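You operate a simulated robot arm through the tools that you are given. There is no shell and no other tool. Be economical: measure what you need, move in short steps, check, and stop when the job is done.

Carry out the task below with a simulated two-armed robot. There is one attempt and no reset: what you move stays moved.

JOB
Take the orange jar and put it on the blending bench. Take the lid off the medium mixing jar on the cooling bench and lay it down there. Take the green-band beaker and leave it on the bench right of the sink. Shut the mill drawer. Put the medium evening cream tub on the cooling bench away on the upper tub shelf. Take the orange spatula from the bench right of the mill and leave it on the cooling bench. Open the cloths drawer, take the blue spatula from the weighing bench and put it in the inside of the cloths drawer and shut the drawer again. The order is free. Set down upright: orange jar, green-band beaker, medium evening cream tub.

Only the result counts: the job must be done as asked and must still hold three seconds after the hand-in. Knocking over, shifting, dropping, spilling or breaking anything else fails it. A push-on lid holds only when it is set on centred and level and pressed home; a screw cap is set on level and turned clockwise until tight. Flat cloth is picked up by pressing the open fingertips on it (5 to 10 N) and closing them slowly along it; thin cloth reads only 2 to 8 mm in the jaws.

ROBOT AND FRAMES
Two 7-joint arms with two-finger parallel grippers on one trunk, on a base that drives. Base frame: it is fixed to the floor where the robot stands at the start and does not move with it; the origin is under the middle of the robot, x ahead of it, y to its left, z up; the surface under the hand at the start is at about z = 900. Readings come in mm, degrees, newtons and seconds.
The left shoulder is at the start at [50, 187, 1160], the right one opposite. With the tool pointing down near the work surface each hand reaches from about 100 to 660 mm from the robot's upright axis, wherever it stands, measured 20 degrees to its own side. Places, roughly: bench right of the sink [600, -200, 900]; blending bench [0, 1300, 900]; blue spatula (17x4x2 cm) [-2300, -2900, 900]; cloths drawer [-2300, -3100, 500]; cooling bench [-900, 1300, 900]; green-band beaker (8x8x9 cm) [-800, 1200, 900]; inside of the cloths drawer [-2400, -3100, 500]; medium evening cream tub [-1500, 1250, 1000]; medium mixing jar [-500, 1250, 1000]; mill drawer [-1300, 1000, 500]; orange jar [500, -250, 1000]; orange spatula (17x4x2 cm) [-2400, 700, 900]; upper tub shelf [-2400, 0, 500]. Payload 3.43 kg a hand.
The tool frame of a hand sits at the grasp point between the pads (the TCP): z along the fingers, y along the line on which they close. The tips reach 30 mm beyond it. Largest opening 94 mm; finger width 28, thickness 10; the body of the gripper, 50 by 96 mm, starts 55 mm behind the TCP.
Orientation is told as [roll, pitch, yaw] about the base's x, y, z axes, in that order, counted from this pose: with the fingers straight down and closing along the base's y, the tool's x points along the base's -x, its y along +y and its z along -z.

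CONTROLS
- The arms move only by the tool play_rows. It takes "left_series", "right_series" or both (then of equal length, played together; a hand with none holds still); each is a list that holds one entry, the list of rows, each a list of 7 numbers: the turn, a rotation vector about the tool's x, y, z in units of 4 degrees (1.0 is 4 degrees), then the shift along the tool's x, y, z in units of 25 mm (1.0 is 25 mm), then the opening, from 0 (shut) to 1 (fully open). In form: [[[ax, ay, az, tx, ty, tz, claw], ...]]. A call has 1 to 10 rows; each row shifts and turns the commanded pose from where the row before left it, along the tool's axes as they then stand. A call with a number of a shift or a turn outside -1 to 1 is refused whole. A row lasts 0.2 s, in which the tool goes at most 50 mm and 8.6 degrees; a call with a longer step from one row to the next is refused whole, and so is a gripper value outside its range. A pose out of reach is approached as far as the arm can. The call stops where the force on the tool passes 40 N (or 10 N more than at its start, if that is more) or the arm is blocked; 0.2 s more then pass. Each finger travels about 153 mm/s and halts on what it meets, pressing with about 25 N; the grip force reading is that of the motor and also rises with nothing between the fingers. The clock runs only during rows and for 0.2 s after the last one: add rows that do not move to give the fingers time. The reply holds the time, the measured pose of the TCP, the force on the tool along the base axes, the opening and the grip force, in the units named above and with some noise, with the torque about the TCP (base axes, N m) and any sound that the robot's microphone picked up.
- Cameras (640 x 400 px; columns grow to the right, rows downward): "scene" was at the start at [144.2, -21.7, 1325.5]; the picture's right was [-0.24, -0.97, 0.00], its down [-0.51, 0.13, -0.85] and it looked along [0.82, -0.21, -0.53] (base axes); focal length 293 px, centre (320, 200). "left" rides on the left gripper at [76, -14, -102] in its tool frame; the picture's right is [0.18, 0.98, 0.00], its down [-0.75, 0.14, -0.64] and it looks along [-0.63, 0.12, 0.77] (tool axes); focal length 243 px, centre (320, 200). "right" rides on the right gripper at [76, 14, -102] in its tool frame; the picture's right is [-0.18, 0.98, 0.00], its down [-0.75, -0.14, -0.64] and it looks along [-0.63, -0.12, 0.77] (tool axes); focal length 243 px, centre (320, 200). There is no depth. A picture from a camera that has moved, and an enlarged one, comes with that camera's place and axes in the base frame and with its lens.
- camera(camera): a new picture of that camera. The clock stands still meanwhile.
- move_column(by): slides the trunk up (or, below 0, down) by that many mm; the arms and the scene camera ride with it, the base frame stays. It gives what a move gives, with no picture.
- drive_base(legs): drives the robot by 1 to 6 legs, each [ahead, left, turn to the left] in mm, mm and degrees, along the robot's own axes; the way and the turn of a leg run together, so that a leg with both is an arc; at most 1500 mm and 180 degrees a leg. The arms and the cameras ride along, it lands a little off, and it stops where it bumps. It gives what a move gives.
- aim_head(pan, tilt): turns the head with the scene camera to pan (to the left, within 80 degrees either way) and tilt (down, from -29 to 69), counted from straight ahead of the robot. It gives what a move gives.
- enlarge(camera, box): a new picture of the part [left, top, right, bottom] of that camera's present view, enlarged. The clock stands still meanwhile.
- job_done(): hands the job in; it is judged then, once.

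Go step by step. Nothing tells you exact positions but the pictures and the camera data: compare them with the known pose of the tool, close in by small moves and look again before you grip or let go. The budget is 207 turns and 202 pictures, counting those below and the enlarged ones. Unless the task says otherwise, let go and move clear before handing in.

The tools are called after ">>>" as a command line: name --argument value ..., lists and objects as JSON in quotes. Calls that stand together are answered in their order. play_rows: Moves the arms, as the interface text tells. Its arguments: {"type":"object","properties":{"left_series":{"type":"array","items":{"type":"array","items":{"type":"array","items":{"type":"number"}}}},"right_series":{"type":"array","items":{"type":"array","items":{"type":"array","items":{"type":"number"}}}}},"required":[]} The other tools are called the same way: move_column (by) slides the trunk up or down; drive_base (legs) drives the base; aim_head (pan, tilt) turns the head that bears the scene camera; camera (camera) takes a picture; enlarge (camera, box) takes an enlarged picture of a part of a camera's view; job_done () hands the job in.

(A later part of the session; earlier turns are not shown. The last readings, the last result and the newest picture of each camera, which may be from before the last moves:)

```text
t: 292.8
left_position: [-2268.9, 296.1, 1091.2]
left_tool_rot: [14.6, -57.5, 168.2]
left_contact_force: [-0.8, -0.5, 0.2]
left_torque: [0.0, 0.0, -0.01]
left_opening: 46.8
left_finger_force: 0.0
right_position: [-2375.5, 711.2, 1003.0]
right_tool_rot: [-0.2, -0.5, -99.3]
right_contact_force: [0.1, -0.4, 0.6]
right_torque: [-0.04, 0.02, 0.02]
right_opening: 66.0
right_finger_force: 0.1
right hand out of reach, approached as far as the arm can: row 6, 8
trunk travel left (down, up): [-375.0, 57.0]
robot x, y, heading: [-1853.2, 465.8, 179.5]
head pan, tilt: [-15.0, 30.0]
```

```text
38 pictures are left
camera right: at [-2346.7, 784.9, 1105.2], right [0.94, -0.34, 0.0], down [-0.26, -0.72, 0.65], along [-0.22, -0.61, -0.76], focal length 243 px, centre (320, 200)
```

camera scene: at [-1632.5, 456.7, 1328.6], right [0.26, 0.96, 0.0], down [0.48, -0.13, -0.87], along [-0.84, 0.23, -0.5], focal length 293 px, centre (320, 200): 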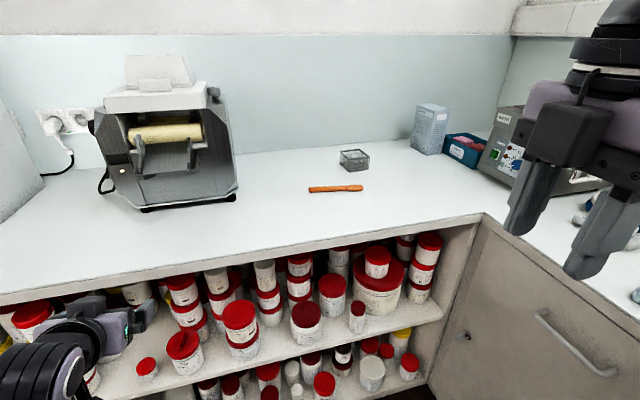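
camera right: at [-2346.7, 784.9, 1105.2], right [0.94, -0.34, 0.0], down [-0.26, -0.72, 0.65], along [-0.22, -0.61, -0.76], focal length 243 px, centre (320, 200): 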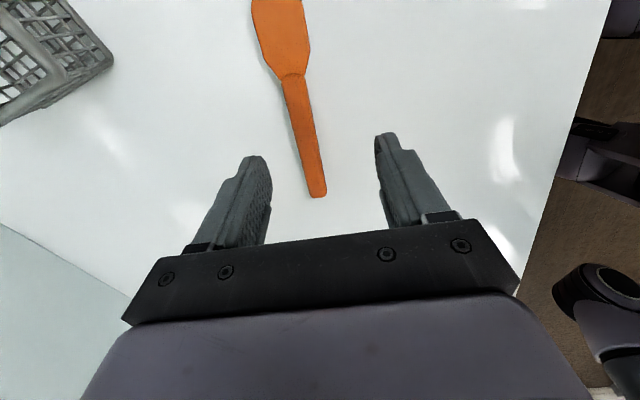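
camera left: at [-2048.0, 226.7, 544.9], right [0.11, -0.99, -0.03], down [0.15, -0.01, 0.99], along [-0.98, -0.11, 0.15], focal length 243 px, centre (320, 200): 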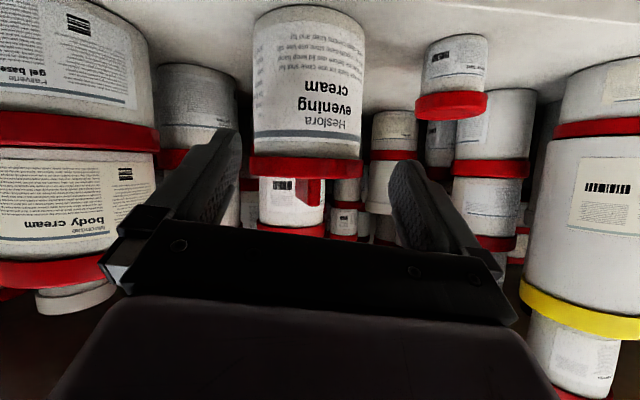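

>>> play_rows --right_series '[[[0, 0, 0, 0, 0, 0.7, 0.7], [0, 0, 0, 0, 0, 0.7, 0.7], [0, 0, 0, -0.1, -0.3, 0.4, 0.7], [0, 0, 0, -0.1, -0.27, 0.3, 0.7], [0, 0, 0, 0, 0, 0, 0.7]]]'

>>> camera --camera "right"

```text
t: 294.0
left_position: [-2268.2, 295.5, 1092.4]
left_tool_rot: [14.5, -57.4, 168.2]
left_contact_force: [0.6, 0.6, -0.2]
left_torque: [0.03, 0.0, -0.01]
left_opening: 46.9
left_finger_force: 0.1
right_position: [-2367.9, 722.9, 960.1]
right_tool_rot: [-0.2, -0.4, -99.2]
right_contact_force: [0.3, -0.3, 0.6]
right_torque: [-0.07, 0.0, 0.01]
right_opening: 66.2
right_finger_force: 0.0
right hand out of reach, approached as far as the arm can: row 1, 2, 3, 4
trunk travel left (down, up): [-375.0, 57.0]
robot x, y, heading: [-1857.3, 475.1, 179.4]
head pan, tilt: [-15.0, 30.0]
```

```text
37 pictures are left
camera right: at [-2340.2, 797.4, 1062.4], right [0.94, -0.34, 0.0], down [-0.26, -0.72, 0.65], along [-0.22, -0.61, -0.76], focal length 243 px, centre (320, 200)
```

right: 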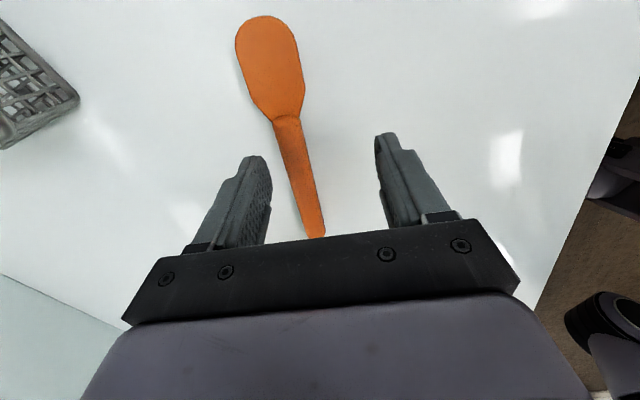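

>>> drive_base --legs '[[18, 0, 0]]'

>>> play_rows --right_series '[[[0, 0, 0, 0, 0, 0.5, 0.7], [0, 0, 0, 0, 0, 0.4, 0.7], [0, 0, 0, 0, 0, 0, 0.7]]]'

>>> camera --camera "right"

```text
t: 294.9
left_position: [-2277.0, 295.6, 1093.3]
left_tool_rot: [14.6, -57.5, 168.3]
left_contact_force: [0.0, -0.1, 0.1]
left_torque: [0.04, -0.04, -0.02]
left_opening: 47.0
left_finger_force: 0.2
right_position: [-2377.8, 723.1, 960.5]
right_tool_rot: [-0.4, -0.4, -99.3]
right_contact_force: [0.1, -0.4, -0.2]
right_torque: [0.02, 0.03, -0.04]
right_opening: 65.7
right_finger_force: 0.1
trunk travel left (down, up): [-375.0, 57.0]
robot x, y, heading: [-1867.4, 466.4, 179.4]
head pan, tilt: [-15.0, 30.0]
stopped in leg 1: the robot was blocked; the commanded pose is now the measured one
```

```text
t: 295.7
left_position: [-2278.3, 296.3, 1092.1]
left_tool_rot: [14.6, -57.5, 168.1]
left_contact_force: [0.3, 0.4, 0.9]
left_torque: [0.02, 0.03, 0.0]
left_opening: 46.9
left_finger_force: 0.0
right_position: [-2372.8, 728.1, 941.3]
right_tool_rot: [-0.3, -0.5, -99.2]
right_contact_force: [-1.2, 0.3, 0.8]
right_torque: [0.02, -0.02, -0.01]
right_opening: 65.8
right_finger_force: 0.0
right hand out of reach, approached as far as the arm can: row 1, 2
trunk travel left (down, up): [-375.0, 57.0]
robot x, y, heading: [-1866.7, 469.2, 179.5]
head pan, tilt: [-15.0, 30.0]
```

```text
36 pictures are left
camera right: at [-2344.1, 802.3, 1043.6], right [0.94, -0.34, 0.0], down [-0.26, -0.72, 0.65], along [-0.22, -0.61, -0.76], focal length 243 px, centre (320, 200)
```

right: 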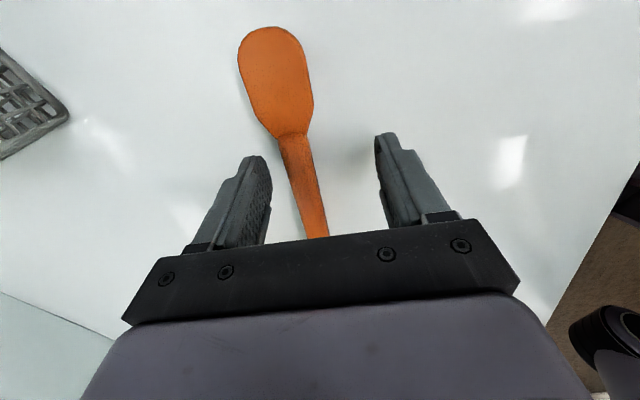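

>>> play_rows --right_series '[[[0, 0, 0, 0, 0, 0.25, 0.7], [0, 0, 0, 0, 0, 0, 0.6], [0, 0, 0, 0, 0, 0, 0.45], [0, 0, 0, 0, 0, 0, 0.3], [0, 0, 0, 0, 0, 0, 0.15], [0, 0, 0, 0, 0, 0, 0.05], [0, 0, 0, 0, 0, 0, 0], [0, 0, 0, 0, 0, 0, 0]]]'

>>> play_rows --right_series '[[[0, 0, 0, 0, 0, -0.5, 0], [0, 0, 0, 0, 0, -0.9, 0], [0, 0, 0, 0, 0, -0.9, 0], [0, 0, 0, 0, 0, -0.9, 0], [0, 0, 0, 0, 0, -0.9, 0], [0, 0, 0, 0, 0, -0.9, 0]]]'

>>> camera --camera "right"

```text
t: 297.5
left_position: [-2278.8, 296.6, 1091.7]
left_tool_rot: [14.5, -57.5, 168.2]
left_contact_force: [-0.9, -0.2, 0.1]
left_torque: [0.04, 0.04, -0.01]
left_opening: 47.0
left_finger_force: 0.1
right_position: [-2369.7, 730.3, 935.7]
right_tool_rot: [-0.3, -0.4, -99.2]
right_contact_force: [-0.9, -0.4, 0.3]
right_torque: [0.0, -0.01, -0.05]
right_opening: 17.8
right_finger_force: 25.5
trunk travel left (down, up): [-375.0, 57.0]
robot x, y, heading: [-1866.5, 469.6, 179.2]
head pan, tilt: [-15.0, 30.0]
```

```text
t: 298.9
left_position: [-2278.5, 295.5, 1093.2]
left_tool_rot: [14.5, -57.5, 168.2]
left_contact_force: [0.3, 0.7, -0.2]
left_torque: [0.02, -0.03, -0.01]
left_opening: 47.1
left_finger_force: 0.2
right_position: [-2372.9, 729.6, 1059.8]
right_tool_rot: [-0.3, -0.4, -99.2]
right_contact_force: [-0.5, -0.2, 0.3]
right_torque: [0.03, 0.05, 0.0]
right_opening: 17.9
right_finger_force: 25.3
trunk travel left (down, up): [-375.0, 57.0]
robot x, y, heading: [-1868.3, 470.6, 179.4]
head pan, tilt: [-15.0, 30.0]
```

```text
35 pictures are left
camera right: at [-2343.3, 802.9, 1162.0], right [0.94, -0.34, 0.0], down [-0.26, -0.72, 0.65], along [-0.22, -0.61, -0.76], focal length 243 px, centre (320, 200)
```

right: 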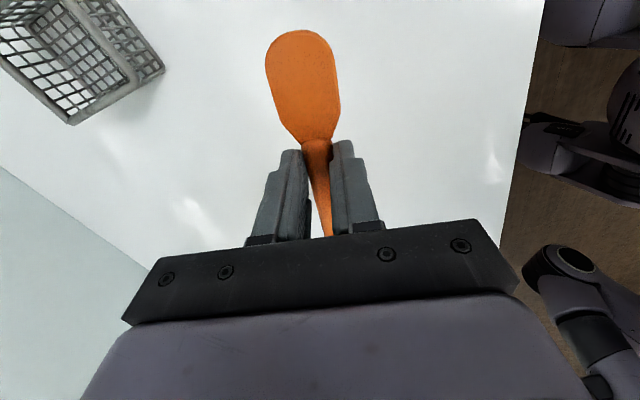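

The orange spatula is held. I carry it to the cooling bench, aiming for the free front area near x = -640.

>>> drive_base --legs '[[-350, 0, 0], [0, 0, -90], [0, -605, 0], [130, 0, 0]]'

>>> aim_head --pan -20 --tilt 40

>>> camera --camera "scene"

```text
t: 311.3
left_position: [-1069.1, 995.9, 1092.0]
left_tool_rot: [14.6, -57.5, 77.2]
left_contact_force: [-0.5, 0.8, 0.4]
left_torque: [0.0, 0.01, 0.0]
left_opening: 47.2
left_finger_force: 0.0
right_position: [-634.1, 1080.6, 1059.8]
right_tool_rot: [-0.2, -0.5, 169.8]
right_contact_force: [0.3, 0.3, -0.6]
right_torque: [-0.05, -0.02, 0.01]
right_opening: 17.5
right_finger_force: 24.7
trunk travel left (down, up): [-375.0, 57.0]
robot x, y, heading: [-905.3, 583.6, 88.2]
head pan, tilt: [-15.0, 30.0]
```

```text
t: 312.0
left_position: [-1069.9, 995.9, 1093.0]
left_tool_rot: [14.4, -57.4, 77.1]
left_contact_force: [0.6, -0.5, 0.4]
left_torque: [0.0, 0.01, 0.02]
left_opening: 46.9
left_finger_force: 0.0
right_position: [-633.9, 1081.5, 1059.9]
right_tool_rot: [-0.3, -0.4, 169.8]
right_contact_force: [1.2, -0.3, 0.7]
right_torque: [-0.01, -0.04, -0.01]
right_opening: 17.5
right_finger_force: 25.3
trunk travel left (down, up): [-375.0, 57.0]
robot x, y, heading: [-897.7, 580.2, 88.2]
head pan, tilt: [-20.0, 40.0]
```

```text
34 pictures are left
camera scene: at [-869.3, 717.4, 1313.3], right [0.93, -0.37, 0.0], down [-0.24, -0.6, -0.77], along [0.28, 0.71, -0.64], focal length 293 px, centre (320, 200)
```

scene: 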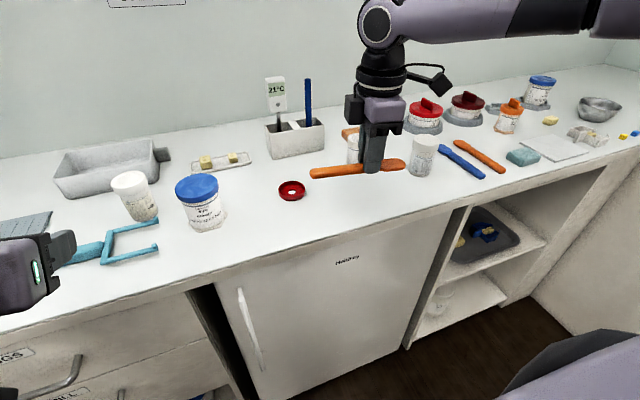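

>>> drive_base --legs '[[42, 10, 0]]'

>>> play_rows --right_series '[[[0, 0, 0, 0, 0, 0.9, 0], [0, 0, 0, 0, 0, 0.9, 0], [0, 0, 0, 0, 0, 0.9, 0], [0, 0, 0, 0, 0, 0.9, 0], [0, 0, 0, 0, 0, 0.9, 0], [0, 0, 0, 0, 0, 0.3, 0], [0, 0, 0, 0, 0, 0, 0]]]'

>>> camera --camera "right"

```text
t: 312.9
left_position: [-1077.9, 1038.4, 1092.3]
left_tool_rot: [14.5, -57.4, 77.3]
left_contact_force: [0.9, 0.6, -0.3]
left_torque: [0.02, 0.01, 0.0]
left_opening: 46.8
left_finger_force: 0.1
right_position: [-643.4, 1124.7, 1059.4]
right_tool_rot: [-0.1, -0.5, 169.8]
right_contact_force: [-0.6, -0.6, 0.8]
right_torque: [-0.05, -0.03, -0.04]
right_opening: 18.0
right_finger_force: 25.4
trunk travel left (down, up): [-375.0, 57.0]
robot x, y, heading: [-911.7, 620.0, 88.6]
head pan, tilt: [-20.0, 40.0]
```

```text
t: 314.5
left_position: [-1078.2, 1038.6, 1093.1]
left_tool_rot: [14.5, -57.5, 77.2]
left_contact_force: [0.3, -1.1, 1.1]
left_torque: [0.02, 0.0, 0.02]
left_opening: 47.0
left_finger_force: 0.1
right_position: [-643.7, 1124.4, 940.3]
right_tool_rot: [-0.4, -0.6, 169.8]
right_contact_force: [-0.1, -0.3, -0.3]
right_torque: [0.0, 0.0, 0.01]
right_opening: 17.8
right_finger_force: 25.1
trunk travel left (down, up): [-375.0, 57.0]
robot x, y, heading: [-910.0, 620.4, 88.5]
head pan, tilt: [-20.0, 40.0]
```

```text
33 pictures are left
camera right: at [-568.3, 1096.6, 1041.4], right [-0.35, -0.93, 0.0], down [-0.71, 0.27, 0.65], along [-0.61, 0.23, -0.76], focal length 243 px, centre (320, 200)
```

right: 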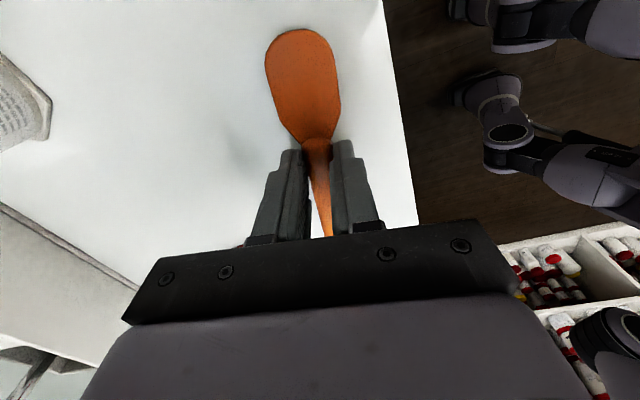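

>>> play_rows --right_series '[[[0, 0, 0, 0, 0, 0.1, 0], [0, 0, 0, 0, 0, 0.07, 0], [0, 0, 0, 0, 0, 0, 0.25], [0, 0, 0, 0, 0, 0, 0.5], [0, 0, 0, 0, 0, 0, 0.6], [0, 0, 0, 0, 0, -0.6, 0.6], [0, 0, 0, 0, 0, -0.9, 0.6], [0, 0, 0, 0, 0, -0.9, 0.6], [0, 0, 0, 0, 0, -0.9, 0.6], [0, 0, 0, 0, 0, -0.9, 0.6]]]'

>>> camera --camera "right"

```text
t: 316.7
left_position: [-1077.3, 1037.4, 1093.0]
left_tool_rot: [14.5, -57.6, 77.2]
left_contact_force: [-0.5, -0.5, -0.4]
left_torque: [-0.02, -0.02, -0.01]
left_opening: 47.1
left_finger_force: 0.2
right_position: [-645.7, 1124.4, 1040.6]
right_tool_rot: [-0.3, -0.6, 169.8]
right_contact_force: [0.2, 0.1, -1.0]
right_torque: [0.01, 0.0, 0.06]
right_opening: 56.4
right_finger_force: 0.2
trunk travel left (down, up): [-375.0, 57.0]
robot x, y, heading: [-909.5, 619.8, 88.3]
head pan, tilt: [-20.0, 40.0]
```

```text
32 pictures are left
camera right: at [-570.2, 1096.9, 1143.3], right [-0.35, -0.94, 0.0], down [-0.71, 0.27, 0.65], along [-0.61, 0.23, -0.76], focal length 243 px, centre (320, 200)
```

right: 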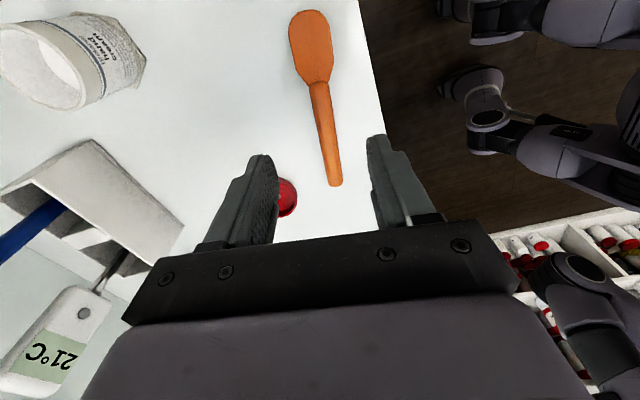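

Orange spatula is on the cooling bench. Last job: the cloths drawer and blue spatula, far to the left-rear of the room. I drive there.

>>> drive_base --legs '[[-280, 0, 0], [0, 0, 91.5], [100, 1400, 0], [100, 1400, 0]]'

>>> aim_head --pan 10 --tilt 28

>>> camera --camera "scene"

```text
t: 346.5
left_position: [-1647.3, -2593.3, 1092.8]
left_tool_rot: [14.5, -57.6, 166.9]
left_contact_force: [0.5, 0.4, 0.4]
left_torque: [-0.03, -0.01, 0.0]
left_opening: 47.3
left_finger_force: 0.0
right_position: [-1731.1, -2160.2, 1042.6]
right_tool_rot: [-0.3, -0.5, -100.5]
right_contact_force: [0.1, 0.2, 0.9]
right_torque: [0.02, 0.02, 0.01]
right_opening: 56.3
right_finger_force: 0.1
trunk travel left (down, up): [-375.0, 57.0]
robot x, y, heading: [-1230.4, -2428.5, 177.9]
head pan, tilt: [-20.0, 40.0]
```

```text
t: 347.5
left_position: [-1646.4, -2593.1, 1093.5]
left_tool_rot: [14.5, -57.5, 166.9]
left_contact_force: [-1.4, -0.3, 1.2]
left_torque: [0.05, 0.01, 0.01]
left_opening: 47.0
left_finger_force: 0.0
right_position: [-1730.5, -2159.8, 1039.8]
right_tool_rot: [-0.4, -0.5, -100.5]
right_contact_force: [-0.1, 0.8, -0.3]
right_torque: [0.02, -0.02, 0.01]
right_opening: 56.2
right_finger_force: 0.0
trunk travel left (down, up): [-375.0, 57.0]
robot x, y, heading: [-1234.0, -2425.6, 178.0]
head pan, tilt: [10.0, 28.0]
```

```text
31 pictures are left
camera scene: at [-1380.6, -2438.4, 1331.7], right [-0.14, 0.99, 0.0], down [0.47, 0.07, -0.88], along [-0.87, -0.12, -0.47], focal length 293 px, centre (320, 200)
```

scene: 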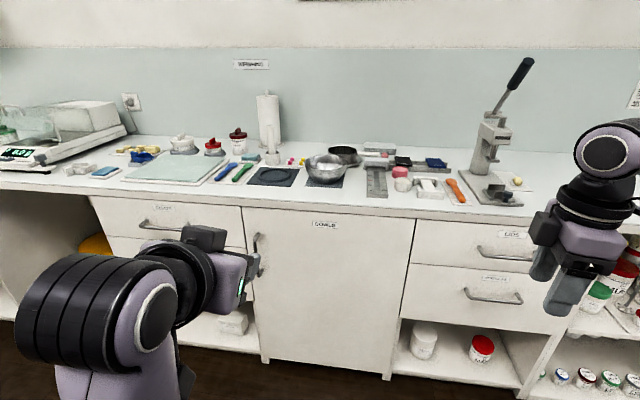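

>>> play_rows --left_series '[[[0, 0, 0, -0.9, -0.5, 0, 0.5], [0, 0, 0, -0.9, -0.5, 0, 0.5], [0, 0, 0, -0.9, -0.5, 0, 0.5], [0, 0, 0, -0.9, -0.5, 0, 0.5]]]'

>>> drive_base --legs '[[180, 650, 2]]'

>>> move_column --by -250

>>> aim_head --pan -5 --tilt 30

>>> camera --camera "scene"

```text
t: 348.4
left_position: [-1702.0, -2580.5, 1138.7]
left_tool_rot: [25.8, -55.2, 163.3]
left_contact_force: [0.1, -0.3, -0.1]
left_torque: [0.02, 0.01, 0.0]
left_opening: 47.0
left_finger_force: 0.0
right_position: [-1731.6, -2159.1, 1041.1]
right_tool_rot: [-0.3, -0.6, -100.4]
right_contact_force: [-0.2, -0.5, 0.5]
right_torque: [0.02, 0.01, 0.03]
right_opening: 56.4
right_finger_force: 0.1
trunk travel left (down, up): [-375.0, 57.0]
robot x, y, heading: [-1230.7, -2428.9, 178.2]
head pan, tilt: [10.0, 28.0]
stopped in row 4 (left hand): the arm was blocked; the commanded pose is now the measured one
```

```text
t: 354.6
left_position: [-1883.3, -3246.6, 1139.6]
left_tool_rot: [25.8, -55.3, 165.6]
left_contact_force: [-0.7, -0.1, 0.3]
left_torque: [0.03, 0.01, 0.0]
left_opening: 47.2
left_finger_force: 0.0
right_position: [-1932.7, -2829.8, 1041.6]
right_tool_rot: [-0.3, -0.5, -98.0]
right_contact_force: [-0.4, -0.2, 0.5]
right_torque: [-0.01, 0.0, 0.01]
right_opening: 56.5
right_finger_force: 0.1
trunk travel left (down, up): [-375.0, 57.0]
robot x, y, heading: [-1418.8, -3076.1, -179.5]
head pan, tilt: [10.0, 28.0]
```

```text
t: 357.2
left_position: [-1883.6, -3246.9, 888.1]
left_tool_rot: [25.8, -55.2, 165.7]
left_contact_force: [0.1, 0.5, 0.5]
left_torque: [0.02, -0.01, 0.03]
left_opening: 47.0
left_finger_force: 0.0
right_position: [-1931.2, -2829.3, 790.7]
right_tool_rot: [-0.2, -0.5, -98.0]
right_contact_force: [0.3, 0.6, 0.2]
right_torque: [0.02, 0.02, 0.04]
right_opening: 56.6
right_finger_force: 0.2
trunk travel left (down, up): [-125.0, 307.0]
robot x, y, heading: [-1420.2, -3076.0, -179.5]
head pan, tilt: [10.0, 28.0]
```

```text
t: 357.9
left_position: [-1881.9, -3245.5, 889.1]
left_tool_rot: [25.8, -55.4, 165.8]
left_contact_force: [0.4, 0.2, 0.3]
left_torque: [-0.04, 0.0, 0.0]
left_opening: 46.9
left_finger_force: 0.1
right_position: [-1931.2, -2829.8, 791.0]
right_tool_rot: [-0.3, -0.5, -98.0]
right_contact_force: [-0.7, -1.3, -0.3]
right_torque: [-0.03, 0.01, -0.01]
right_opening: 56.3
right_finger_force: 0.0
trunk travel left (down, up): [-125.0, 307.0]
robot x, y, heading: [-1414.9, -3074.0, -179.5]
head pan, tilt: [-5.0, 30.0]
```

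```text
30 pictures are left
camera scene: at [-1569.2, -3068.8, 1078.6], right [0.08, 1.0, 0.0], down [0.5, -0.04, -0.87], along [-0.86, 0.07, -0.5], focal length 293 px, centre (320, 200)
```

scene: 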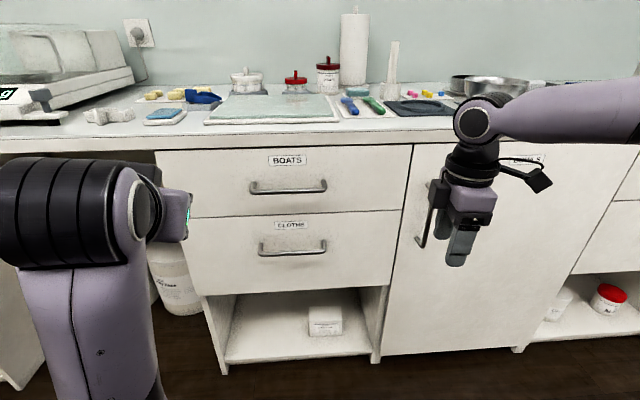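

The cloths drawer is the second one, its handle near [-2145, -3093, 602]. I turn the right hand so the fingers point forward, closing vertically, to take the bar.

>>> play_rows --right_series '[[[0, 0, -1, 0, 0, 0, 0.6], [0, 0, -1, 0, 0, 0, 0.6], [1, 0, 0, 0, 0, 0, 0.6], [1, 0, 0, 0, 0, 0, 0.6], [1, 0, 0, 0, 0, 0, 0.6], [1, 0, 0, 0, 0, 0, 0.6], [1, 0, 0, 0, 0, 0, 0.6], [1, 0, 0, 0, 0, 0, 0.6], [1, 0, 0, 0, 0, 0, 0.6], [1, 0, 0, 0, 0, 0, 0.6]]]'

>>> play_rows --right_series '[[[1, 0, 0, 0, 0, 0, 0.6], [1, 0, 0, 0, 0, 0, 0.6], [1, 0, 0, 0, 0, 0, 0.6], [1, 0, 0, 0, 0, 0, 0.6], [1, 0, 0, 0, 0, 0, 0.6], [1, 0, 0, 0, 0, 0, 0.6], [1, 0, 0, 0, 0, 0, 0.6], [1, 0, 0, 0, 0, 0, 0.6], [1, 0, 0, 0, 0, 0, 0.6], [1, 0, 0, 0, 0, 0, 0.6]]]'

>>> play_rows --right_series '[[[1, 0, 0, 0, 0, 0, 0.6], [1, 0, 0, 0, 0, 0, 0.6], [1, 0, 0, 0, 0, 0, 0.6], [0.5, 0, 0, 0, 0, 0, 0.6]]]'

>>> move_column --by -125

>>> drive_base --legs '[[0, 250, 0]]'

>>> camera --camera "right"

```text
t: 360.1
left_position: [-1882.9, -3246.0, 888.2]
left_tool_rot: [25.8, -55.2, 165.7]
left_contact_force: [0.1, 0.8, 0.0]
left_torque: [-0.01, 0.03, -0.04]
left_opening: 46.8
left_finger_force: 0.1
right_position: [-1932.1, -2830.4, 790.6]
right_tool_rot: [-32.5, -0.5, -89.9]
right_contact_force: [0.1, -0.2, -1.5]
right_torque: [-0.05, 0.01, -0.03]
right_opening: 56.5
right_finger_force: 0.1
trunk travel left (down, up): [-125.0, 307.0]
robot x, y, heading: [-1419.3, -3076.6, -179.4]
head pan, tilt: [-5.0, 30.0]
```

```text
t: 362.4
left_position: [-1883.3, -3246.7, 889.2]
left_tool_rot: [25.8, -55.4, 165.7]
left_contact_force: [-0.2, 0.1, 0.5]
left_torque: [0.01, 0.01, 0.01]
left_opening: 47.0
left_finger_force: 0.1
right_position: [-1930.7, -2829.8, 790.6]
right_tool_rot: [-72.5, -0.4, -90.0]
right_contact_force: [-0.5, -0.3, 0.1]
right_torque: [0.01, 0.0, 0.05]
right_opening: 56.2
right_finger_force: 0.0
trunk travel left (down, up): [-125.0, 307.0]
robot x, y, heading: [-1415.7, -3074.5, -179.5]
head pan, tilt: [-5.0, 30.0]
```

```text
t: 363.4
left_position: [-1883.4, -3246.1, 888.2]
left_tool_rot: [25.8, -55.3, 165.8]
left_contact_force: [-1.5, 0.2, 0.5]
left_torque: [-0.02, -0.01, -0.01]
left_opening: 46.8
left_finger_force: 0.1
right_position: [-1931.2, -2829.3, 792.4]
right_tool_rot: [-86.4, -0.5, -90.0]
right_contact_force: [-0.4, 0.1, -0.3]
right_torque: [0.01, -0.01, -0.02]
right_opening: 56.2
right_finger_force: 0.1
trunk travel left (down, up): [-125.0, 307.0]
robot x, y, heading: [-1421.1, -3077.9, -179.3]
head pan, tilt: [-5.0, 30.0]
```

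```text
t: 364.9
left_position: [-1883.3, -3247.0, 764.6]
left_tool_rot: [25.8, -55.3, 165.7]
left_contact_force: [-0.2, -0.8, 0.1]
left_torque: [0.01, 0.02, 0.02]
left_opening: 46.9
left_finger_force: 0.0
right_position: [-1931.2, -2829.4, 666.6]
right_tool_rot: [-86.5, -0.4, -89.9]
right_contact_force: [-0.3, -0.4, 0.1]
right_torque: [-0.01, -0.01, 0.01]
right_opening: 56.4
right_finger_force: 0.2
trunk travel left (down, up): [0.0, 432.0]
robot x, y, heading: [-1419.9, -3078.0, -179.5]
head pan, tilt: [-5.0, 30.0]
```

```text
t: 367.7
left_position: [-1880.4, -3496.8, 762.8]
left_tool_rot: [25.8, -55.3, 165.7]
left_contact_force: [0.7, 0.2, -0.5]
left_torque: [-0.01, 0.01, -0.01]
left_opening: 46.9
left_finger_force: 0.0
right_position: [-1928.1, -3079.1, 665.8]
right_tool_rot: [-86.3, -0.4, -89.9]
right_contact_force: [-0.3, -0.6, -0.6]
right_torque: [0.0, 0.0, 0.02]
right_opening: 56.5
right_finger_force: 0.1
trunk travel left (down, up): [0.0, 432.0]
robot x, y, heading: [-1416.6, -3327.2, -179.4]
head pan, tilt: [-5.0, 30.0]
```

```text
29 pictures are left
camera right: at [-1823.9, -3003.1, 658.2], right [0.06, -0.19, -0.98], down [0.63, -0.75, 0.19], along [-0.77, -0.63, 0.07], focal length 243 px, centre (320, 200)
```

right: 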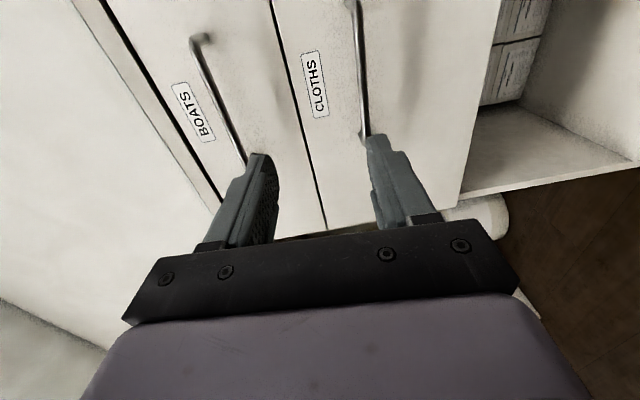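

>>> play_rows --right_series '[[[0, 0, 0, 0, 0.87, 0, 0.6], [0, 0, 0, 0, 0.87, 0, 0.6], [0, 0, 0, 0, 0.86, 0, 0.6], [0, 0, 0, 0, 0, 0, 0.6]]]'

>>> drive_base --legs '[[165, 0, 0]]'

>>> camera --camera "right"

```text
t: 368.7
left_position: [-1881.0, -3497.1, 763.7]
left_tool_rot: [25.8, -55.3, 165.7]
left_contact_force: [-0.7, 0.7, -0.7]
left_torque: [0.01, -0.02, -0.03]
left_opening: 46.8
left_finger_force: 0.0
right_position: [-1923.5, -3071.5, 612.7]
right_tool_rot: [-86.3, -0.4, -89.9]
right_contact_force: [-0.5, -0.5, -0.3]
right_torque: [0.02, -0.01, -0.05]
right_opening: 56.2
right_finger_force: 0.1
right hand out of reach, approached as far as the arm can: row 3
trunk travel left (down, up): [0.0, 432.0]
robot x, y, heading: [-1419.7, -3325.9, -179.2]
head pan, tilt: [-5.0, 30.0]
```

```text
t: 370.1
left_position: [-2042.4, -3499.6, 764.0]
left_tool_rot: [25.7, -55.4, 165.8]
left_contact_force: [0.1, -1.0, 0.6]
left_torque: [0.0, 0.01, 0.01]
left_opening: 47.1
left_finger_force: 0.1
right_position: [-2083.6, -3076.5, 612.4]
right_tool_rot: [-86.3, -0.4, -89.8]
right_contact_force: [0.0, -0.1, 0.1]
right_torque: [-0.04, 0.0, -0.01]
right_opening: 56.3
right_finger_force: 0.1
trunk travel left (down, up): [0.0, 432.0]
robot x, y, heading: [-1577.1, -3330.9, -179.1]
head pan, tilt: [-5.0, 30.0]
```

```text
28 pictures are left
camera right: at [-1979.7, -2998.7, 604.1], right [0.06, -0.19, -0.98], down [0.63, -0.75, 0.19], along [-0.77, -0.63, 0.07], focal length 243 px, centre (320, 200)
```

right: 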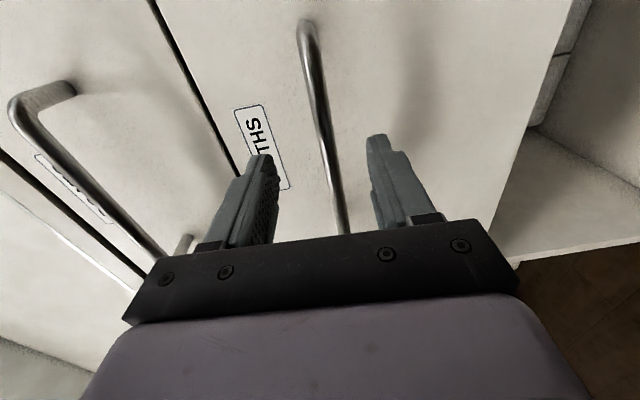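

>>> drive_base --legs '[[55, 0, 0]]'

>>> camera --camera "right"

```text
t: 371.1
left_position: [-2095.5, -3500.6, 764.2]
left_tool_rot: [25.9, -55.3, 165.7]
left_contact_force: [0.1, 0.0, 0.0]
left_torque: [0.0, 0.05, 0.0]
left_opening: 46.8
left_finger_force: 0.0
right_position: [-2140.5, -3075.7, 612.5]
right_tool_rot: [-86.3, -0.4, -89.8]
right_contact_force: [0.0, 0.0, -0.3]
right_torque: [-0.03, -0.01, 0.01]
right_opening: 56.5
right_finger_force: 0.2
trunk travel left (down, up): [0.0, 432.0]
robot x, y, heading: [-1630.9, -3324.7, -179.3]
head pan, tilt: [-5.0, 30.0]
```

```text
27 pictures are left
camera right: at [-2035.0, -2999.6, 604.2], right [0.06, -0.19, -0.98], down [0.63, -0.75, 0.19], along [-0.77, -0.63, 0.07], focal length 243 px, centre (320, 200)
```

right: 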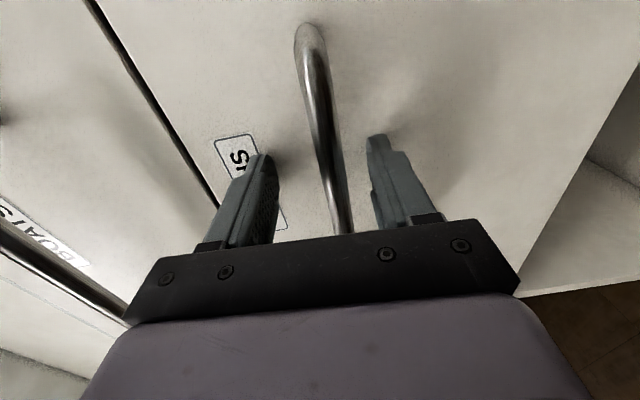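

>>> play_rows --right_series '[[[0, 0, 0, 0, 0, 0, 0.4], [0, 0, 0, 0, 0, 0, 0.25], [0, 0, 0, 0, 0, 0, 0.1], [0, 0, 0, 0, 0, 0, 0], [0, 0, 0, 0, 0, 0, 0]]]'

```text
t: 372.2
left_position: [-2097.4, -3500.2, 762.9]
left_tool_rot: [25.8, -55.2, 166.0]
left_contact_force: [0.1, 1.0, -0.3]
left_torque: [-0.02, 0.0, -0.03]
left_opening: 46.9
left_finger_force: 0.0
right_position: [-2136.2, -3076.5, 604.1]
right_tool_rot: [-84.6, -0.2, -89.7]
right_contact_force: [-1.0, -0.6, -10.9]
right_torque: [0.15, -0.08, 0.03]
right_opening: 16.4
right_finger_force: 45.4
trunk travel left (down, up): [0.0, 432.0]
robot x, y, heading: [-1633.9, -3330.1, -179.7]
head pan, tilt: [-5.0, 30.0]
stopped in row 5 (right hand): the force on the tool passed its limit at 41 N (the readings are from after the stop); the commanded pose is now the measured one
```

The bar is gripped. I pull the drawer open by driving back.

>>> drive_base --legs '[[-240, 0, 0]]'

>>> aim_head --pan -15 --tilt 42

>>> camera --camera "scene"

```text
t: 373.9
left_position: [-1860.9, -3499.7, 762.3]
left_tool_rot: [25.7, -55.0, 166.0]
left_contact_force: [-0.2, 0.5, 0.0]
left_torque: [-0.03, -0.01, 0.0]
left_opening: 47.0
left_finger_force: 0.0
right_position: [-1901.4, -3077.0, 603.9]
right_tool_rot: [-84.6, -0.4, -89.2]
right_contact_force: [-0.9, -18.6, -23.4]
right_torque: [0.31, 0.17, -0.26]
right_opening: 16.2
right_finger_force: 45.4
trunk travel left (down, up): [0.0, 432.0]
robot x, y, heading: [-1393.4, -3324.3, -179.0]
head pan, tilt: [-5.0, 30.0]
```

```text
t: 374.7
left_position: [-1859.7, -3499.3, 761.9]
left_tool_rot: [25.7, -55.1, 166.0]
left_contact_force: [-0.4, -0.1, 0.5]
left_torque: [-0.02, -0.02, 0.01]
left_opening: 46.9
left_finger_force: 0.0
right_position: [-1901.5, -3076.8, 603.7]
right_tool_rot: [-84.4, -0.2, -89.2]
right_contact_force: [0.0, -2.1, -7.6]
right_torque: [0.29, 0.02, -0.14]
right_opening: 16.4
right_finger_force: 45.0
trunk travel left (down, up): [0.0, 432.0]
robot x, y, heading: [-1391.7, -3324.8, -179.0]
head pan, tilt: [-15.0, 42.0]
```

```text
26 pictures are left
camera scene: at [-1537.7, -3305.4, 935.3], right [0.24, 0.97, 0.0], down [0.65, -0.16, -0.74], along [-0.72, 0.18, -0.67], focal length 293 px, centre (320, 200)
```

scene: 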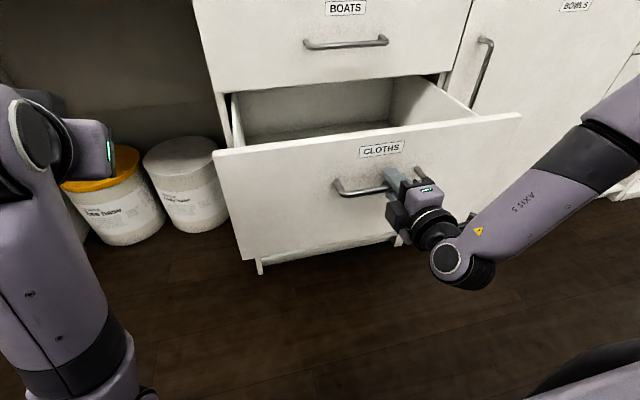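

>>> drive_base --legs '[[-80, 0, 0]]'

>>> play_rows --right_series '[[[0, 0, 0, 0, 0, 0, 0.2], [0, 0, 0, 0, 0, 0, 0.45], [0, 0, 0, 0, 0, 0, 0.6], [0, 0, 0, 0, 0, -0.8, 0.6], [0, 0, 0, 0, 0, -0.9, 0.6], [0, 0, 0, 0, 0, -0.9, 0.6]]]'

>>> drive_base --legs '[[-150, 0, 0]]'

>>> camera --camera "scene"

```text
t: 375.7
left_position: [-1780.3, -3498.9, 762.5]
left_tool_rot: [25.8, -55.2, 166.1]
left_contact_force: [0.6, -0.2, -0.6]
left_torque: [-0.02, 0.0, 0.0]
left_opening: 46.8
left_finger_force: 0.1
right_position: [-1821.3, -3076.2, 602.1]
right_tool_rot: [-84.6, -0.4, -88.9]
right_contact_force: [0.0, -16.5, -14.1]
right_torque: [0.29, 0.14, -0.25]
right_opening: 16.1
right_finger_force: 45.1
trunk travel left (down, up): [0.0, 432.0]
robot x, y, heading: [-1314.9, -3322.2, -179.2]
head pan, tilt: [-15.0, 42.0]
```

```text
t: 377.1
left_position: [-1779.8, -3498.1, 762.1]
left_tool_rot: [25.9, -55.1, 165.9]
left_contact_force: [-0.2, -0.5, 0.0]
left_torque: [0.01, 0.04, -0.04]
left_opening: 47.0
left_finger_force: 0.0
right_position: [-1755.5, -3074.6, 608.6]
right_tool_rot: [-84.7, -0.2, -89.1]
right_contact_force: [0.5, -0.3, -0.6]
right_torque: [-0.04, 0.0, 0.01]
right_opening: 56.4
right_finger_force: 0.0
trunk travel left (down, up): [0.0, 432.0]
robot x, y, heading: [-1314.1, -3322.6, -179.0]
head pan, tilt: [-15.0, 42.0]
```

```text
t: 378.5
left_position: [-1631.7, -3495.0, 764.0]
left_tool_rot: [25.8, -55.2, 166.0]
left_contact_force: [0.3, 0.5, 0.5]
left_torque: [0.01, 0.02, 0.01]
left_opening: 46.7
left_finger_force: 0.1
right_position: [-1609.6, -3073.2, 609.2]
right_tool_rot: [-84.5, -0.3, -88.8]
right_contact_force: [0.1, 0.8, 0.3]
right_torque: [-0.01, 0.01, 0.03]
right_opening: 56.4
right_finger_force: 0.0
trunk travel left (down, up): [0.0, 432.0]
robot x, y, heading: [-1167.0, -3324.3, -178.8]
head pan, tilt: [-15.0, 42.0]
```

```text
25 pictures are left
camera scene: at [-1310.4, -3302.1, 935.3], right [0.24, 0.97, 0.0], down [0.65, -0.16, -0.74], along [-0.72, 0.18, -0.67], focal length 293 px, centre (320, 200)
```

scene: 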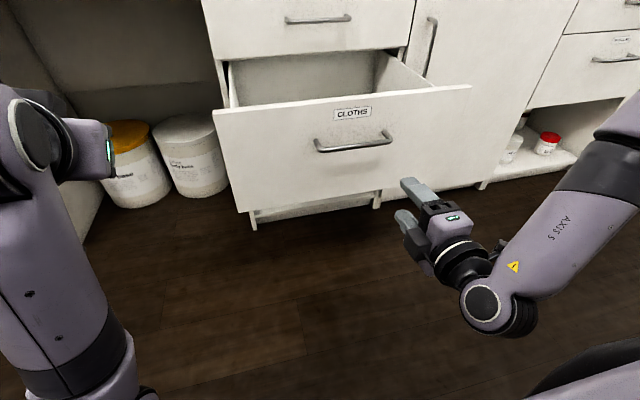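

Drawer is open. To reach the blue spatula I'll use the left hand pointing straight down; I raise the trunk, straighten the left hand and tuck the right hand back.

>>> move_column --by 375

>>> play_rows --left_series '[[[0.93, 0, 0, 0, 0, 0, 0.5], [0.93, 0, 0, 0, 0, 0, 0.5], [0.93, 0, 0, 0, 0, 0, 0.5], [0.93, 0, 0, 0, 0, 0, 0.5], [0.93, 0, 0, 0, 0, 0, 0.5], [0.93, 0, 0, 0, 0, 0, 0.5], [0.93, 0, 0, 0, 0, 0, 0.5], [0, 1, 0, 0, 0, 0, 0.5], [0, 1, 0, 0, 0, 0, 0.5], [0, 1, 0, 0, 0, 0, 0.5]]]' --right_series '[[[0, 0, 0, 0, 0, -0.9, 0.3], [0, 0, 0, 0, 0, -0.9, 0.3], [0, 0, 0, 0, 0, -0.9, 0.3], [0, 0, 0, 0, 0, -0.9, 0.3], [0, 0, 0, 0, 0, -0.9, 0.3], [0, 0, 0, 0, 0, -0.9, 0.3], [0, 0, 0, 0, 0, -0.9, 0.3], [0, 0, 0, 0, 0, 0, 0.3], [0, 0, 0, 0, 0, 0, 0.3], [0, 0, 0, 0, 0, 0, 0.3]]]'

>>> play_rows --left_series '[[[0, 1, 0, 0, 0, 0, 0.5], [0, 1, 0, 0, 0, 0, 0.5], [0, 1, 0, 0, 0, 0, 0.5], [0, 1, 0, 0, 0, 0, 0.5], [0, 1, 0, 0, 0, 0, 0.5], [0, 1, 0, 0, 0, 0, 0.5], [0, 1, 0, 0, 0, 0, 0.5], [0, 1, 0, 0, 0, 0, 0.5], [0, 1, 0, 0, 0, 0, 0.5], [0, 1, 0, 0, 0, 0, 0.5]]]'

>>> play_rows --left_series '[[[0, 0.8, 0, 0, 0, 0, 0.5], [0, 0, -0.94, 0, 0, 0, 0.5], [0, 0, -0.94, 0, 0, 0, 0.5], [0, 0, -0.94, 0, 0, 0, 0.5], [0, 0, -0.94, 0, 0, 0, 0.5], [0, 0, 0, 0, 0, 0, 0.5]]]'

```text
t: 382.1
left_position: [-1631.4, -3496.1, 1138.2]
left_tool_rot: [25.8, -55.1, 166.0]
left_contact_force: [-0.6, 0.1, 0.9]
left_torque: [-0.01, 0.01, 0.02]
left_opening: 47.2
left_finger_force: 0.0
right_position: [-1609.5, -3073.9, 982.8]
right_tool_rot: [-84.7, -0.3, -88.8]
right_contact_force: [0.6, -0.8, -0.5]
right_torque: [0.02, 0.01, -0.01]
right_opening: 56.2
right_finger_force: 0.1
trunk travel left (down, up): [-375.0, 57.0]
robot x, y, heading: [-1169.1, -3322.1, -179.3]
head pan, tilt: [-15.0, 42.0]
```

```text
t: 383.4
left_position: [-1639.8, -3537.2, 1123.5]
left_tool_rot: [15.9, -53.0, 163.2]
left_contact_force: [-0.4, 0.0, 0.2]
left_torque: [-0.02, 0.04, 0.0]
left_opening: 47.2
left_finger_force: 0.0
left hand out of reach, approached as far as the arm can: row 6
right_position: [-1559.2, -3041.9, 979.8]
right_tool_rot: [-84.6, -0.3, -88.8]
right_contact_force: [0.6, -0.5, 0.6]
right_torque: [-0.01, 0.03, -0.01]
right_opening: 28.1
right_finger_force: 0.1
right hand out of reach, approached as far as the arm can: row 2, 3, 4, 5, 6
trunk travel left (down, up): [-375.0, 57.0]
robot x, y, heading: [-1168.8, -3322.9, -178.7]
head pan, tilt: [-15.0, 42.0]
stopped in row 6 (left hand): the arm was blocked; the commanded pose is now the measured one
```

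```text
t: 385.6
left_position: [-1735.6, -3577.8, 1046.4]
left_tool_rot: [11.2, -13.4, 175.3]
left_contact_force: [-0.7, 0.5, 0.0]
left_torque: [0.0, -0.01, 0.01]
left_opening: 47.2
left_finger_force: 0.0
left hand out of reach, approached as far as the arm can: row 2, 3, 4, 5, 6, 7, 8, 9, 10
right_position: [-1558.8, -3040.6, 980.2]
right_tool_rot: [-84.5, -0.3, -88.9]
right_contact_force: [1.1, -0.2, -0.2]
right_torque: [-0.01, -0.03, -0.01]
right_opening: 28.3
right_finger_force: 0.0
trunk travel left (down, up): [-375.0, 57.0]
robot x, y, heading: [-1169.6, -3320.2, -179.3]
head pan, tilt: [-15.0, 42.0]
```

```text
t: 387.0
left_position: [-1740.9, -3574.9, 1049.6]
left_tool_rot: [7.2, -13.0, -168.9]
left_contact_force: [-0.2, 0.3, -1.2]
left_torque: [0.01, -0.01, 0.03]
left_opening: 46.6
left_finger_force: 0.0
left hand out of reach, approached as far as the arm can: row 1
right_position: [-1557.9, -3042.0, 979.9]
right_tool_rot: [-84.6, -0.3, -88.8]
right_contact_force: [-0.5, -0.9, -0.5]
right_torque: [0.01, 0.02, -0.02]
right_opening: 28.2
right_finger_force: 0.0
trunk travel left (down, up): [-375.0, 57.0]
robot x, y, heading: [-1168.2, -3320.7, -179.2]
head pan, tilt: [-15.0, 42.0]
```

>>> play_rows --left_series '[[[0.45, 0.81, 0.65, 0.9, 0, 0, 0.6], [0.45, 0.81, 0.65, 0.9, 0, 0, 0.6], [0.45, 0.81, 0.65, 0.9, 0, 0, 0.6], [0.45, 0.81, 0.65, 0.9, 0, 0, 0.6], [0, 0, 0, 0.5, 0, 0, 0.6], [0, 0, 0, 0, 0, 0, 0.6]]]' --right_series '[[[0, 0, 0, 0, -0.8, 0, 0.3], [0, 0, 0, 0, -0.8, 0, 0.3], [0, 0, 0, 0, -0.8, 0, 0.3], [0, 0, 0, 0, -0.8, 0, 0.3], [0, 0, 0, 0, -0.8, 0, 0.3], [0, 0, 0, 0, 0, 0, 0.3]]]'

>>> drive_base --legs '[[0, -820, 0], [560, 0, 0]]'

>>> aim_head --pan 30 --tilt 38

>>> camera --camera "scene"

```text
t: 388.4
left_position: [-1728.3, -3592.9, 1010.4]
left_tool_rot: [0.5, 0.6, -179.2]
left_contact_force: [-0.4, -0.2, -0.1]
left_torque: [0.01, 0.03, -0.02]
left_opening: 56.7
left_finger_force: 0.0
left hand out of reach, approached as far as the arm can: row 1, 2, 3, 4, 5
right_position: [-1608.8, -3031.8, 1051.1]
right_tool_rot: [-84.6, -0.3, -88.8]
right_contact_force: [0.6, 0.4, 0.6]
right_torque: [0.03, 0.03, 0.0]
right_opening: 28.1
right_finger_force: 0.0
right hand out of reach, approached as far as the arm can: row 1, 2, 3, 4, 5
trunk travel left (down, up): [-375.0, 57.0]
robot x, y, heading: [-1167.6, -3321.0, -179.2]
head pan, tilt: [-15.0, 42.0]
```

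```text
t: 398.9
left_position: [-2299.5, -2759.8, 1010.2]
left_tool_rot: [0.5, 0.7, 179.6]
left_contact_force: [0.1, -0.1, 0.9]
left_torque: [0.01, -0.04, 0.0]
left_opening: 56.2
left_finger_force: 0.1
right_position: [-2168.9, -2202.4, 1049.8]
right_tool_rot: [-84.7, -0.3, -90.0]
right_contact_force: [-1.2, -0.4, -0.1]
right_torque: [-0.01, 0.02, -0.03]
right_opening: 28.4
right_finger_force: 0.2
trunk travel left (down, up): [-375.0, 57.0]
robot x, y, heading: [-1739.7, -2499.3, 179.8]
head pan, tilt: [-15.0, 42.0]
```

```text
t: 400.0
left_position: [-2300.5, -2760.9, 1011.6]
left_tool_rot: [0.5, 0.5, 179.8]
left_contact_force: [0.7, -0.5, -0.2]
left_torque: [-0.03, -0.01, -0.02]
left_opening: 56.3
left_finger_force: 0.1
right_position: [-2170.1, -2202.2, 1050.1]
right_tool_rot: [-84.7, -0.2, -89.9]
right_contact_force: [0.3, 0.3, -0.2]
right_torque: [0.0, -0.01, 0.03]
right_opening: 28.3
right_finger_force: 0.1
trunk travel left (down, up): [-375.0, 57.0]
robot x, y, heading: [-1736.7, -2497.7, 179.7]
head pan, tilt: [30.0, 38.0]
```

```text
24 pictures are left
camera scene: at [-1870.2, -2541.7, 1316.2], right [-0.5, 0.87, 0.0], down [0.53, 0.31, -0.79], along [-0.68, -0.39, -0.62], focal length 293 px, centre (320, 200)
```

scene: 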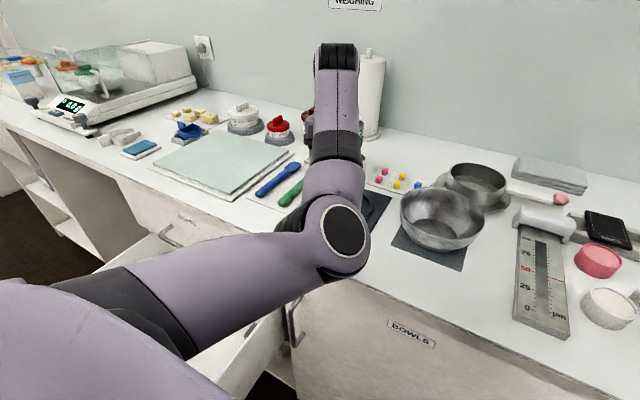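

>>> play_rows --left_series '[[[0, 0, 0, 0, 0.9, 0, 0.6], [0, 0, 0, 0, 0.9, 0, 0.6], [0, 0, 0, 0, 0.9, 0, 0.6], [0, 0, 0, 0, 0.9, 0, 0.6], [0, 0, 0, 0, 0.9, 0, 0.6], [0, 0, 0, 0, 0.9, 0, 0.6], [0, 0, 0, 0, 0.9, 0, 0.6], [0, 0, 0, 0, 0, 0, 0.6]]]'

>>> camera --camera "left"

```text
t: 401.8
left_position: [-2302.1, -2920.3, 1012.8]
left_tool_rot: [0.5, 0.6, 179.6]
left_contact_force: [0.5, -0.2, 1.0]
left_torque: [0.0, -0.01, 0.0]
left_opening: 56.6
left_finger_force: 0.1
right_position: [-2168.7, -2202.3, 1050.6]
right_tool_rot: [-84.7, -0.4, -89.8]
right_contact_force: [-1.0, 0.0, -1.2]
right_torque: [0.05, 0.0, -0.02]
right_opening: 28.3
right_finger_force: 0.1
trunk travel left (down, up): [-375.0, 57.0]
robot x, y, heading: [-1739.5, -2496.5, 179.7]
head pan, tilt: [30.0, 38.0]
```

```text
23 pictures are left
camera left: at [-2226.6, -2905.1, 1115.4], right [0.18, -0.98, 0.01], down [-0.76, -0.13, 0.63], along [-0.62, -0.12, -0.77], focal length 243 px, centre (320, 200)
```

left: 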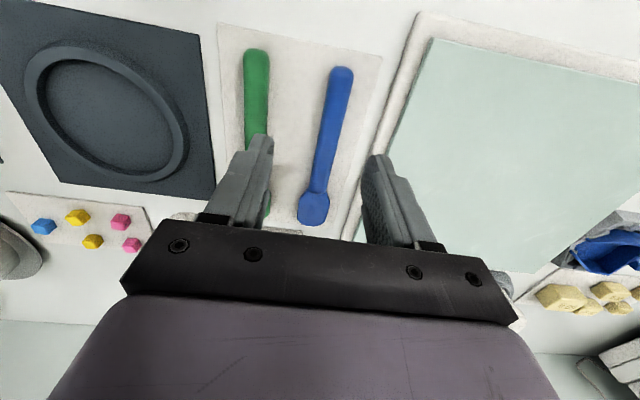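

>>> play_rows --left_series '[[[0, 0, 0, -0.36, 0.22, 0, 0.4], [0, 0, 0, -0.36, 0.22, 0, 0.4], [0, 0, 0, 0, 0, 0.8, 0.4], [0, 0, 0, 0, 0, 0.8, 0.4], [0, 0, 0, 0, 0, 0.6, 0.4], [0, 0, 0, 0, 0, 0, 0.4]]]'

>>> camera --camera "left"

```text
t: 403.2
left_position: [-2319.0, -2929.2, 955.8]
left_tool_rot: [0.6, 0.7, 179.6]
left_contact_force: [-0.1, -0.2, 0.2]
left_torque: [0.02, -0.01, -0.01]
left_opening: 37.6
left_finger_force: 0.1
right_position: [-2168.5, -2203.1, 1050.0]
right_tool_rot: [-84.7, -0.3, -89.8]
right_contact_force: [0.2, 0.0, 0.2]
right_torque: [-0.02, 0.04, -0.01]
right_opening: 28.1
right_finger_force: 0.1
trunk travel left (down, up): [-375.0, 57.0]
robot x, y, heading: [-1736.3, -2497.7, 180.1]
head pan, tilt: [30.0, 38.0]
```

```text
22 pictures are left
camera left: at [-2243.5, -2914.6, 1060.2], right [0.18, -0.98, 0.01], down [-0.76, -0.13, 0.63], along [-0.62, -0.12, -0.77], focal length 243 px, centre (320, 200)
```

left: 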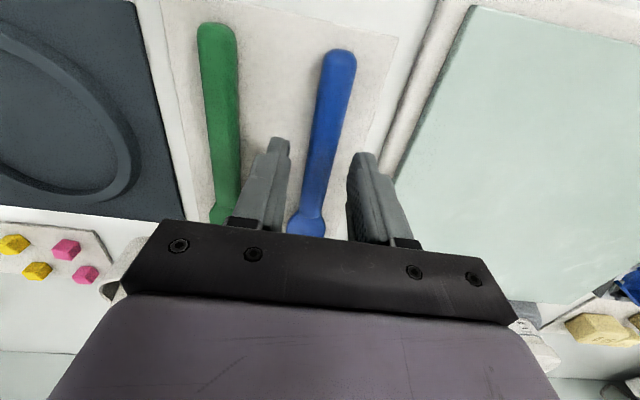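

>>> play_rows --left_series '[[[0, 0, 0, 0, 0, 0.4, 0.4], [0, 0, 0, 0, 0, 0.3, 0.4], [0, 0, 0, 0, 0, 0, 0.3], [0, 0, 0, 0, 0, 0, 0.2], [0, 0, 0, 0, 0, 0, 0.1], [0, 0, 0, 0, 0, 0, 0], [0, 0, 0, 0, 0, 0, 0]]]'

>>> play_rows --left_series '[[[0, 0, 0, 0, 0, -0.5, 0], [0, 0, 0, 0, 0, -0.9, 0], [0, 0, 0, 0, 0, -0.9, 0], [0, 0, 0, 0, 0, -0.9, 0], [0, 0, 0, 0, 0, -0.9, 0]]]'

>>> camera --camera "left"

```text
t: 404.8
left_position: [-2317.6, -2928.6, 939.3]
left_tool_rot: [0.5, 0.6, 179.7]
left_contact_force: [0.0, -0.7, -1.0]
left_torque: [-0.01, 0.04, 0.01]
left_opening: 17.7
left_finger_force: 24.5
right_position: [-2169.2, -2201.9, 1050.8]
right_tool_rot: [-84.5, -0.3, -89.9]
right_contact_force: [1.1, 0.1, 0.2]
right_torque: [-0.03, 0.01, 0.02]
right_opening: 28.0
right_finger_force: 0.1
trunk travel left (down, up): [-375.0, 57.0]
robot x, y, heading: [-1732.8, -2496.4, 179.9]
head pan, tilt: [30.0, 38.0]
```

```text
t: 406.0
left_position: [-2317.3, -2929.0, 1040.7]
left_tool_rot: [0.4, 0.6, 179.5]
left_contact_force: [-0.6, -0.2, -0.6]
left_torque: [0.03, 0.02, 0.03]
left_opening: 17.9
left_finger_force: 24.9
right_position: [-2169.3, -2201.3, 1050.7]
right_tool_rot: [-84.6, -0.2, -90.0]
right_contact_force: [0.0, 0.4, 1.1]
right_torque: [-0.02, -0.02, 0.03]
right_opening: 28.3
right_finger_force: 0.0
trunk travel left (down, up): [-375.0, 57.0]
robot x, y, heading: [-1736.1, -2497.5, 179.7]
head pan, tilt: [30.0, 38.0]
```

```text
21 pictures are left
camera left: at [-2243.2, -2914.0, 1144.7], right [0.18, -0.98, 0.01], down [-0.76, -0.13, 0.63], along [-0.62, -0.12, -0.77], focal length 243 px, centre (320, 200)
```

left: 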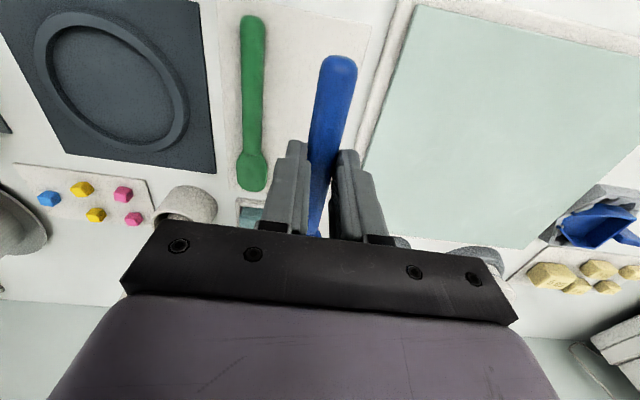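

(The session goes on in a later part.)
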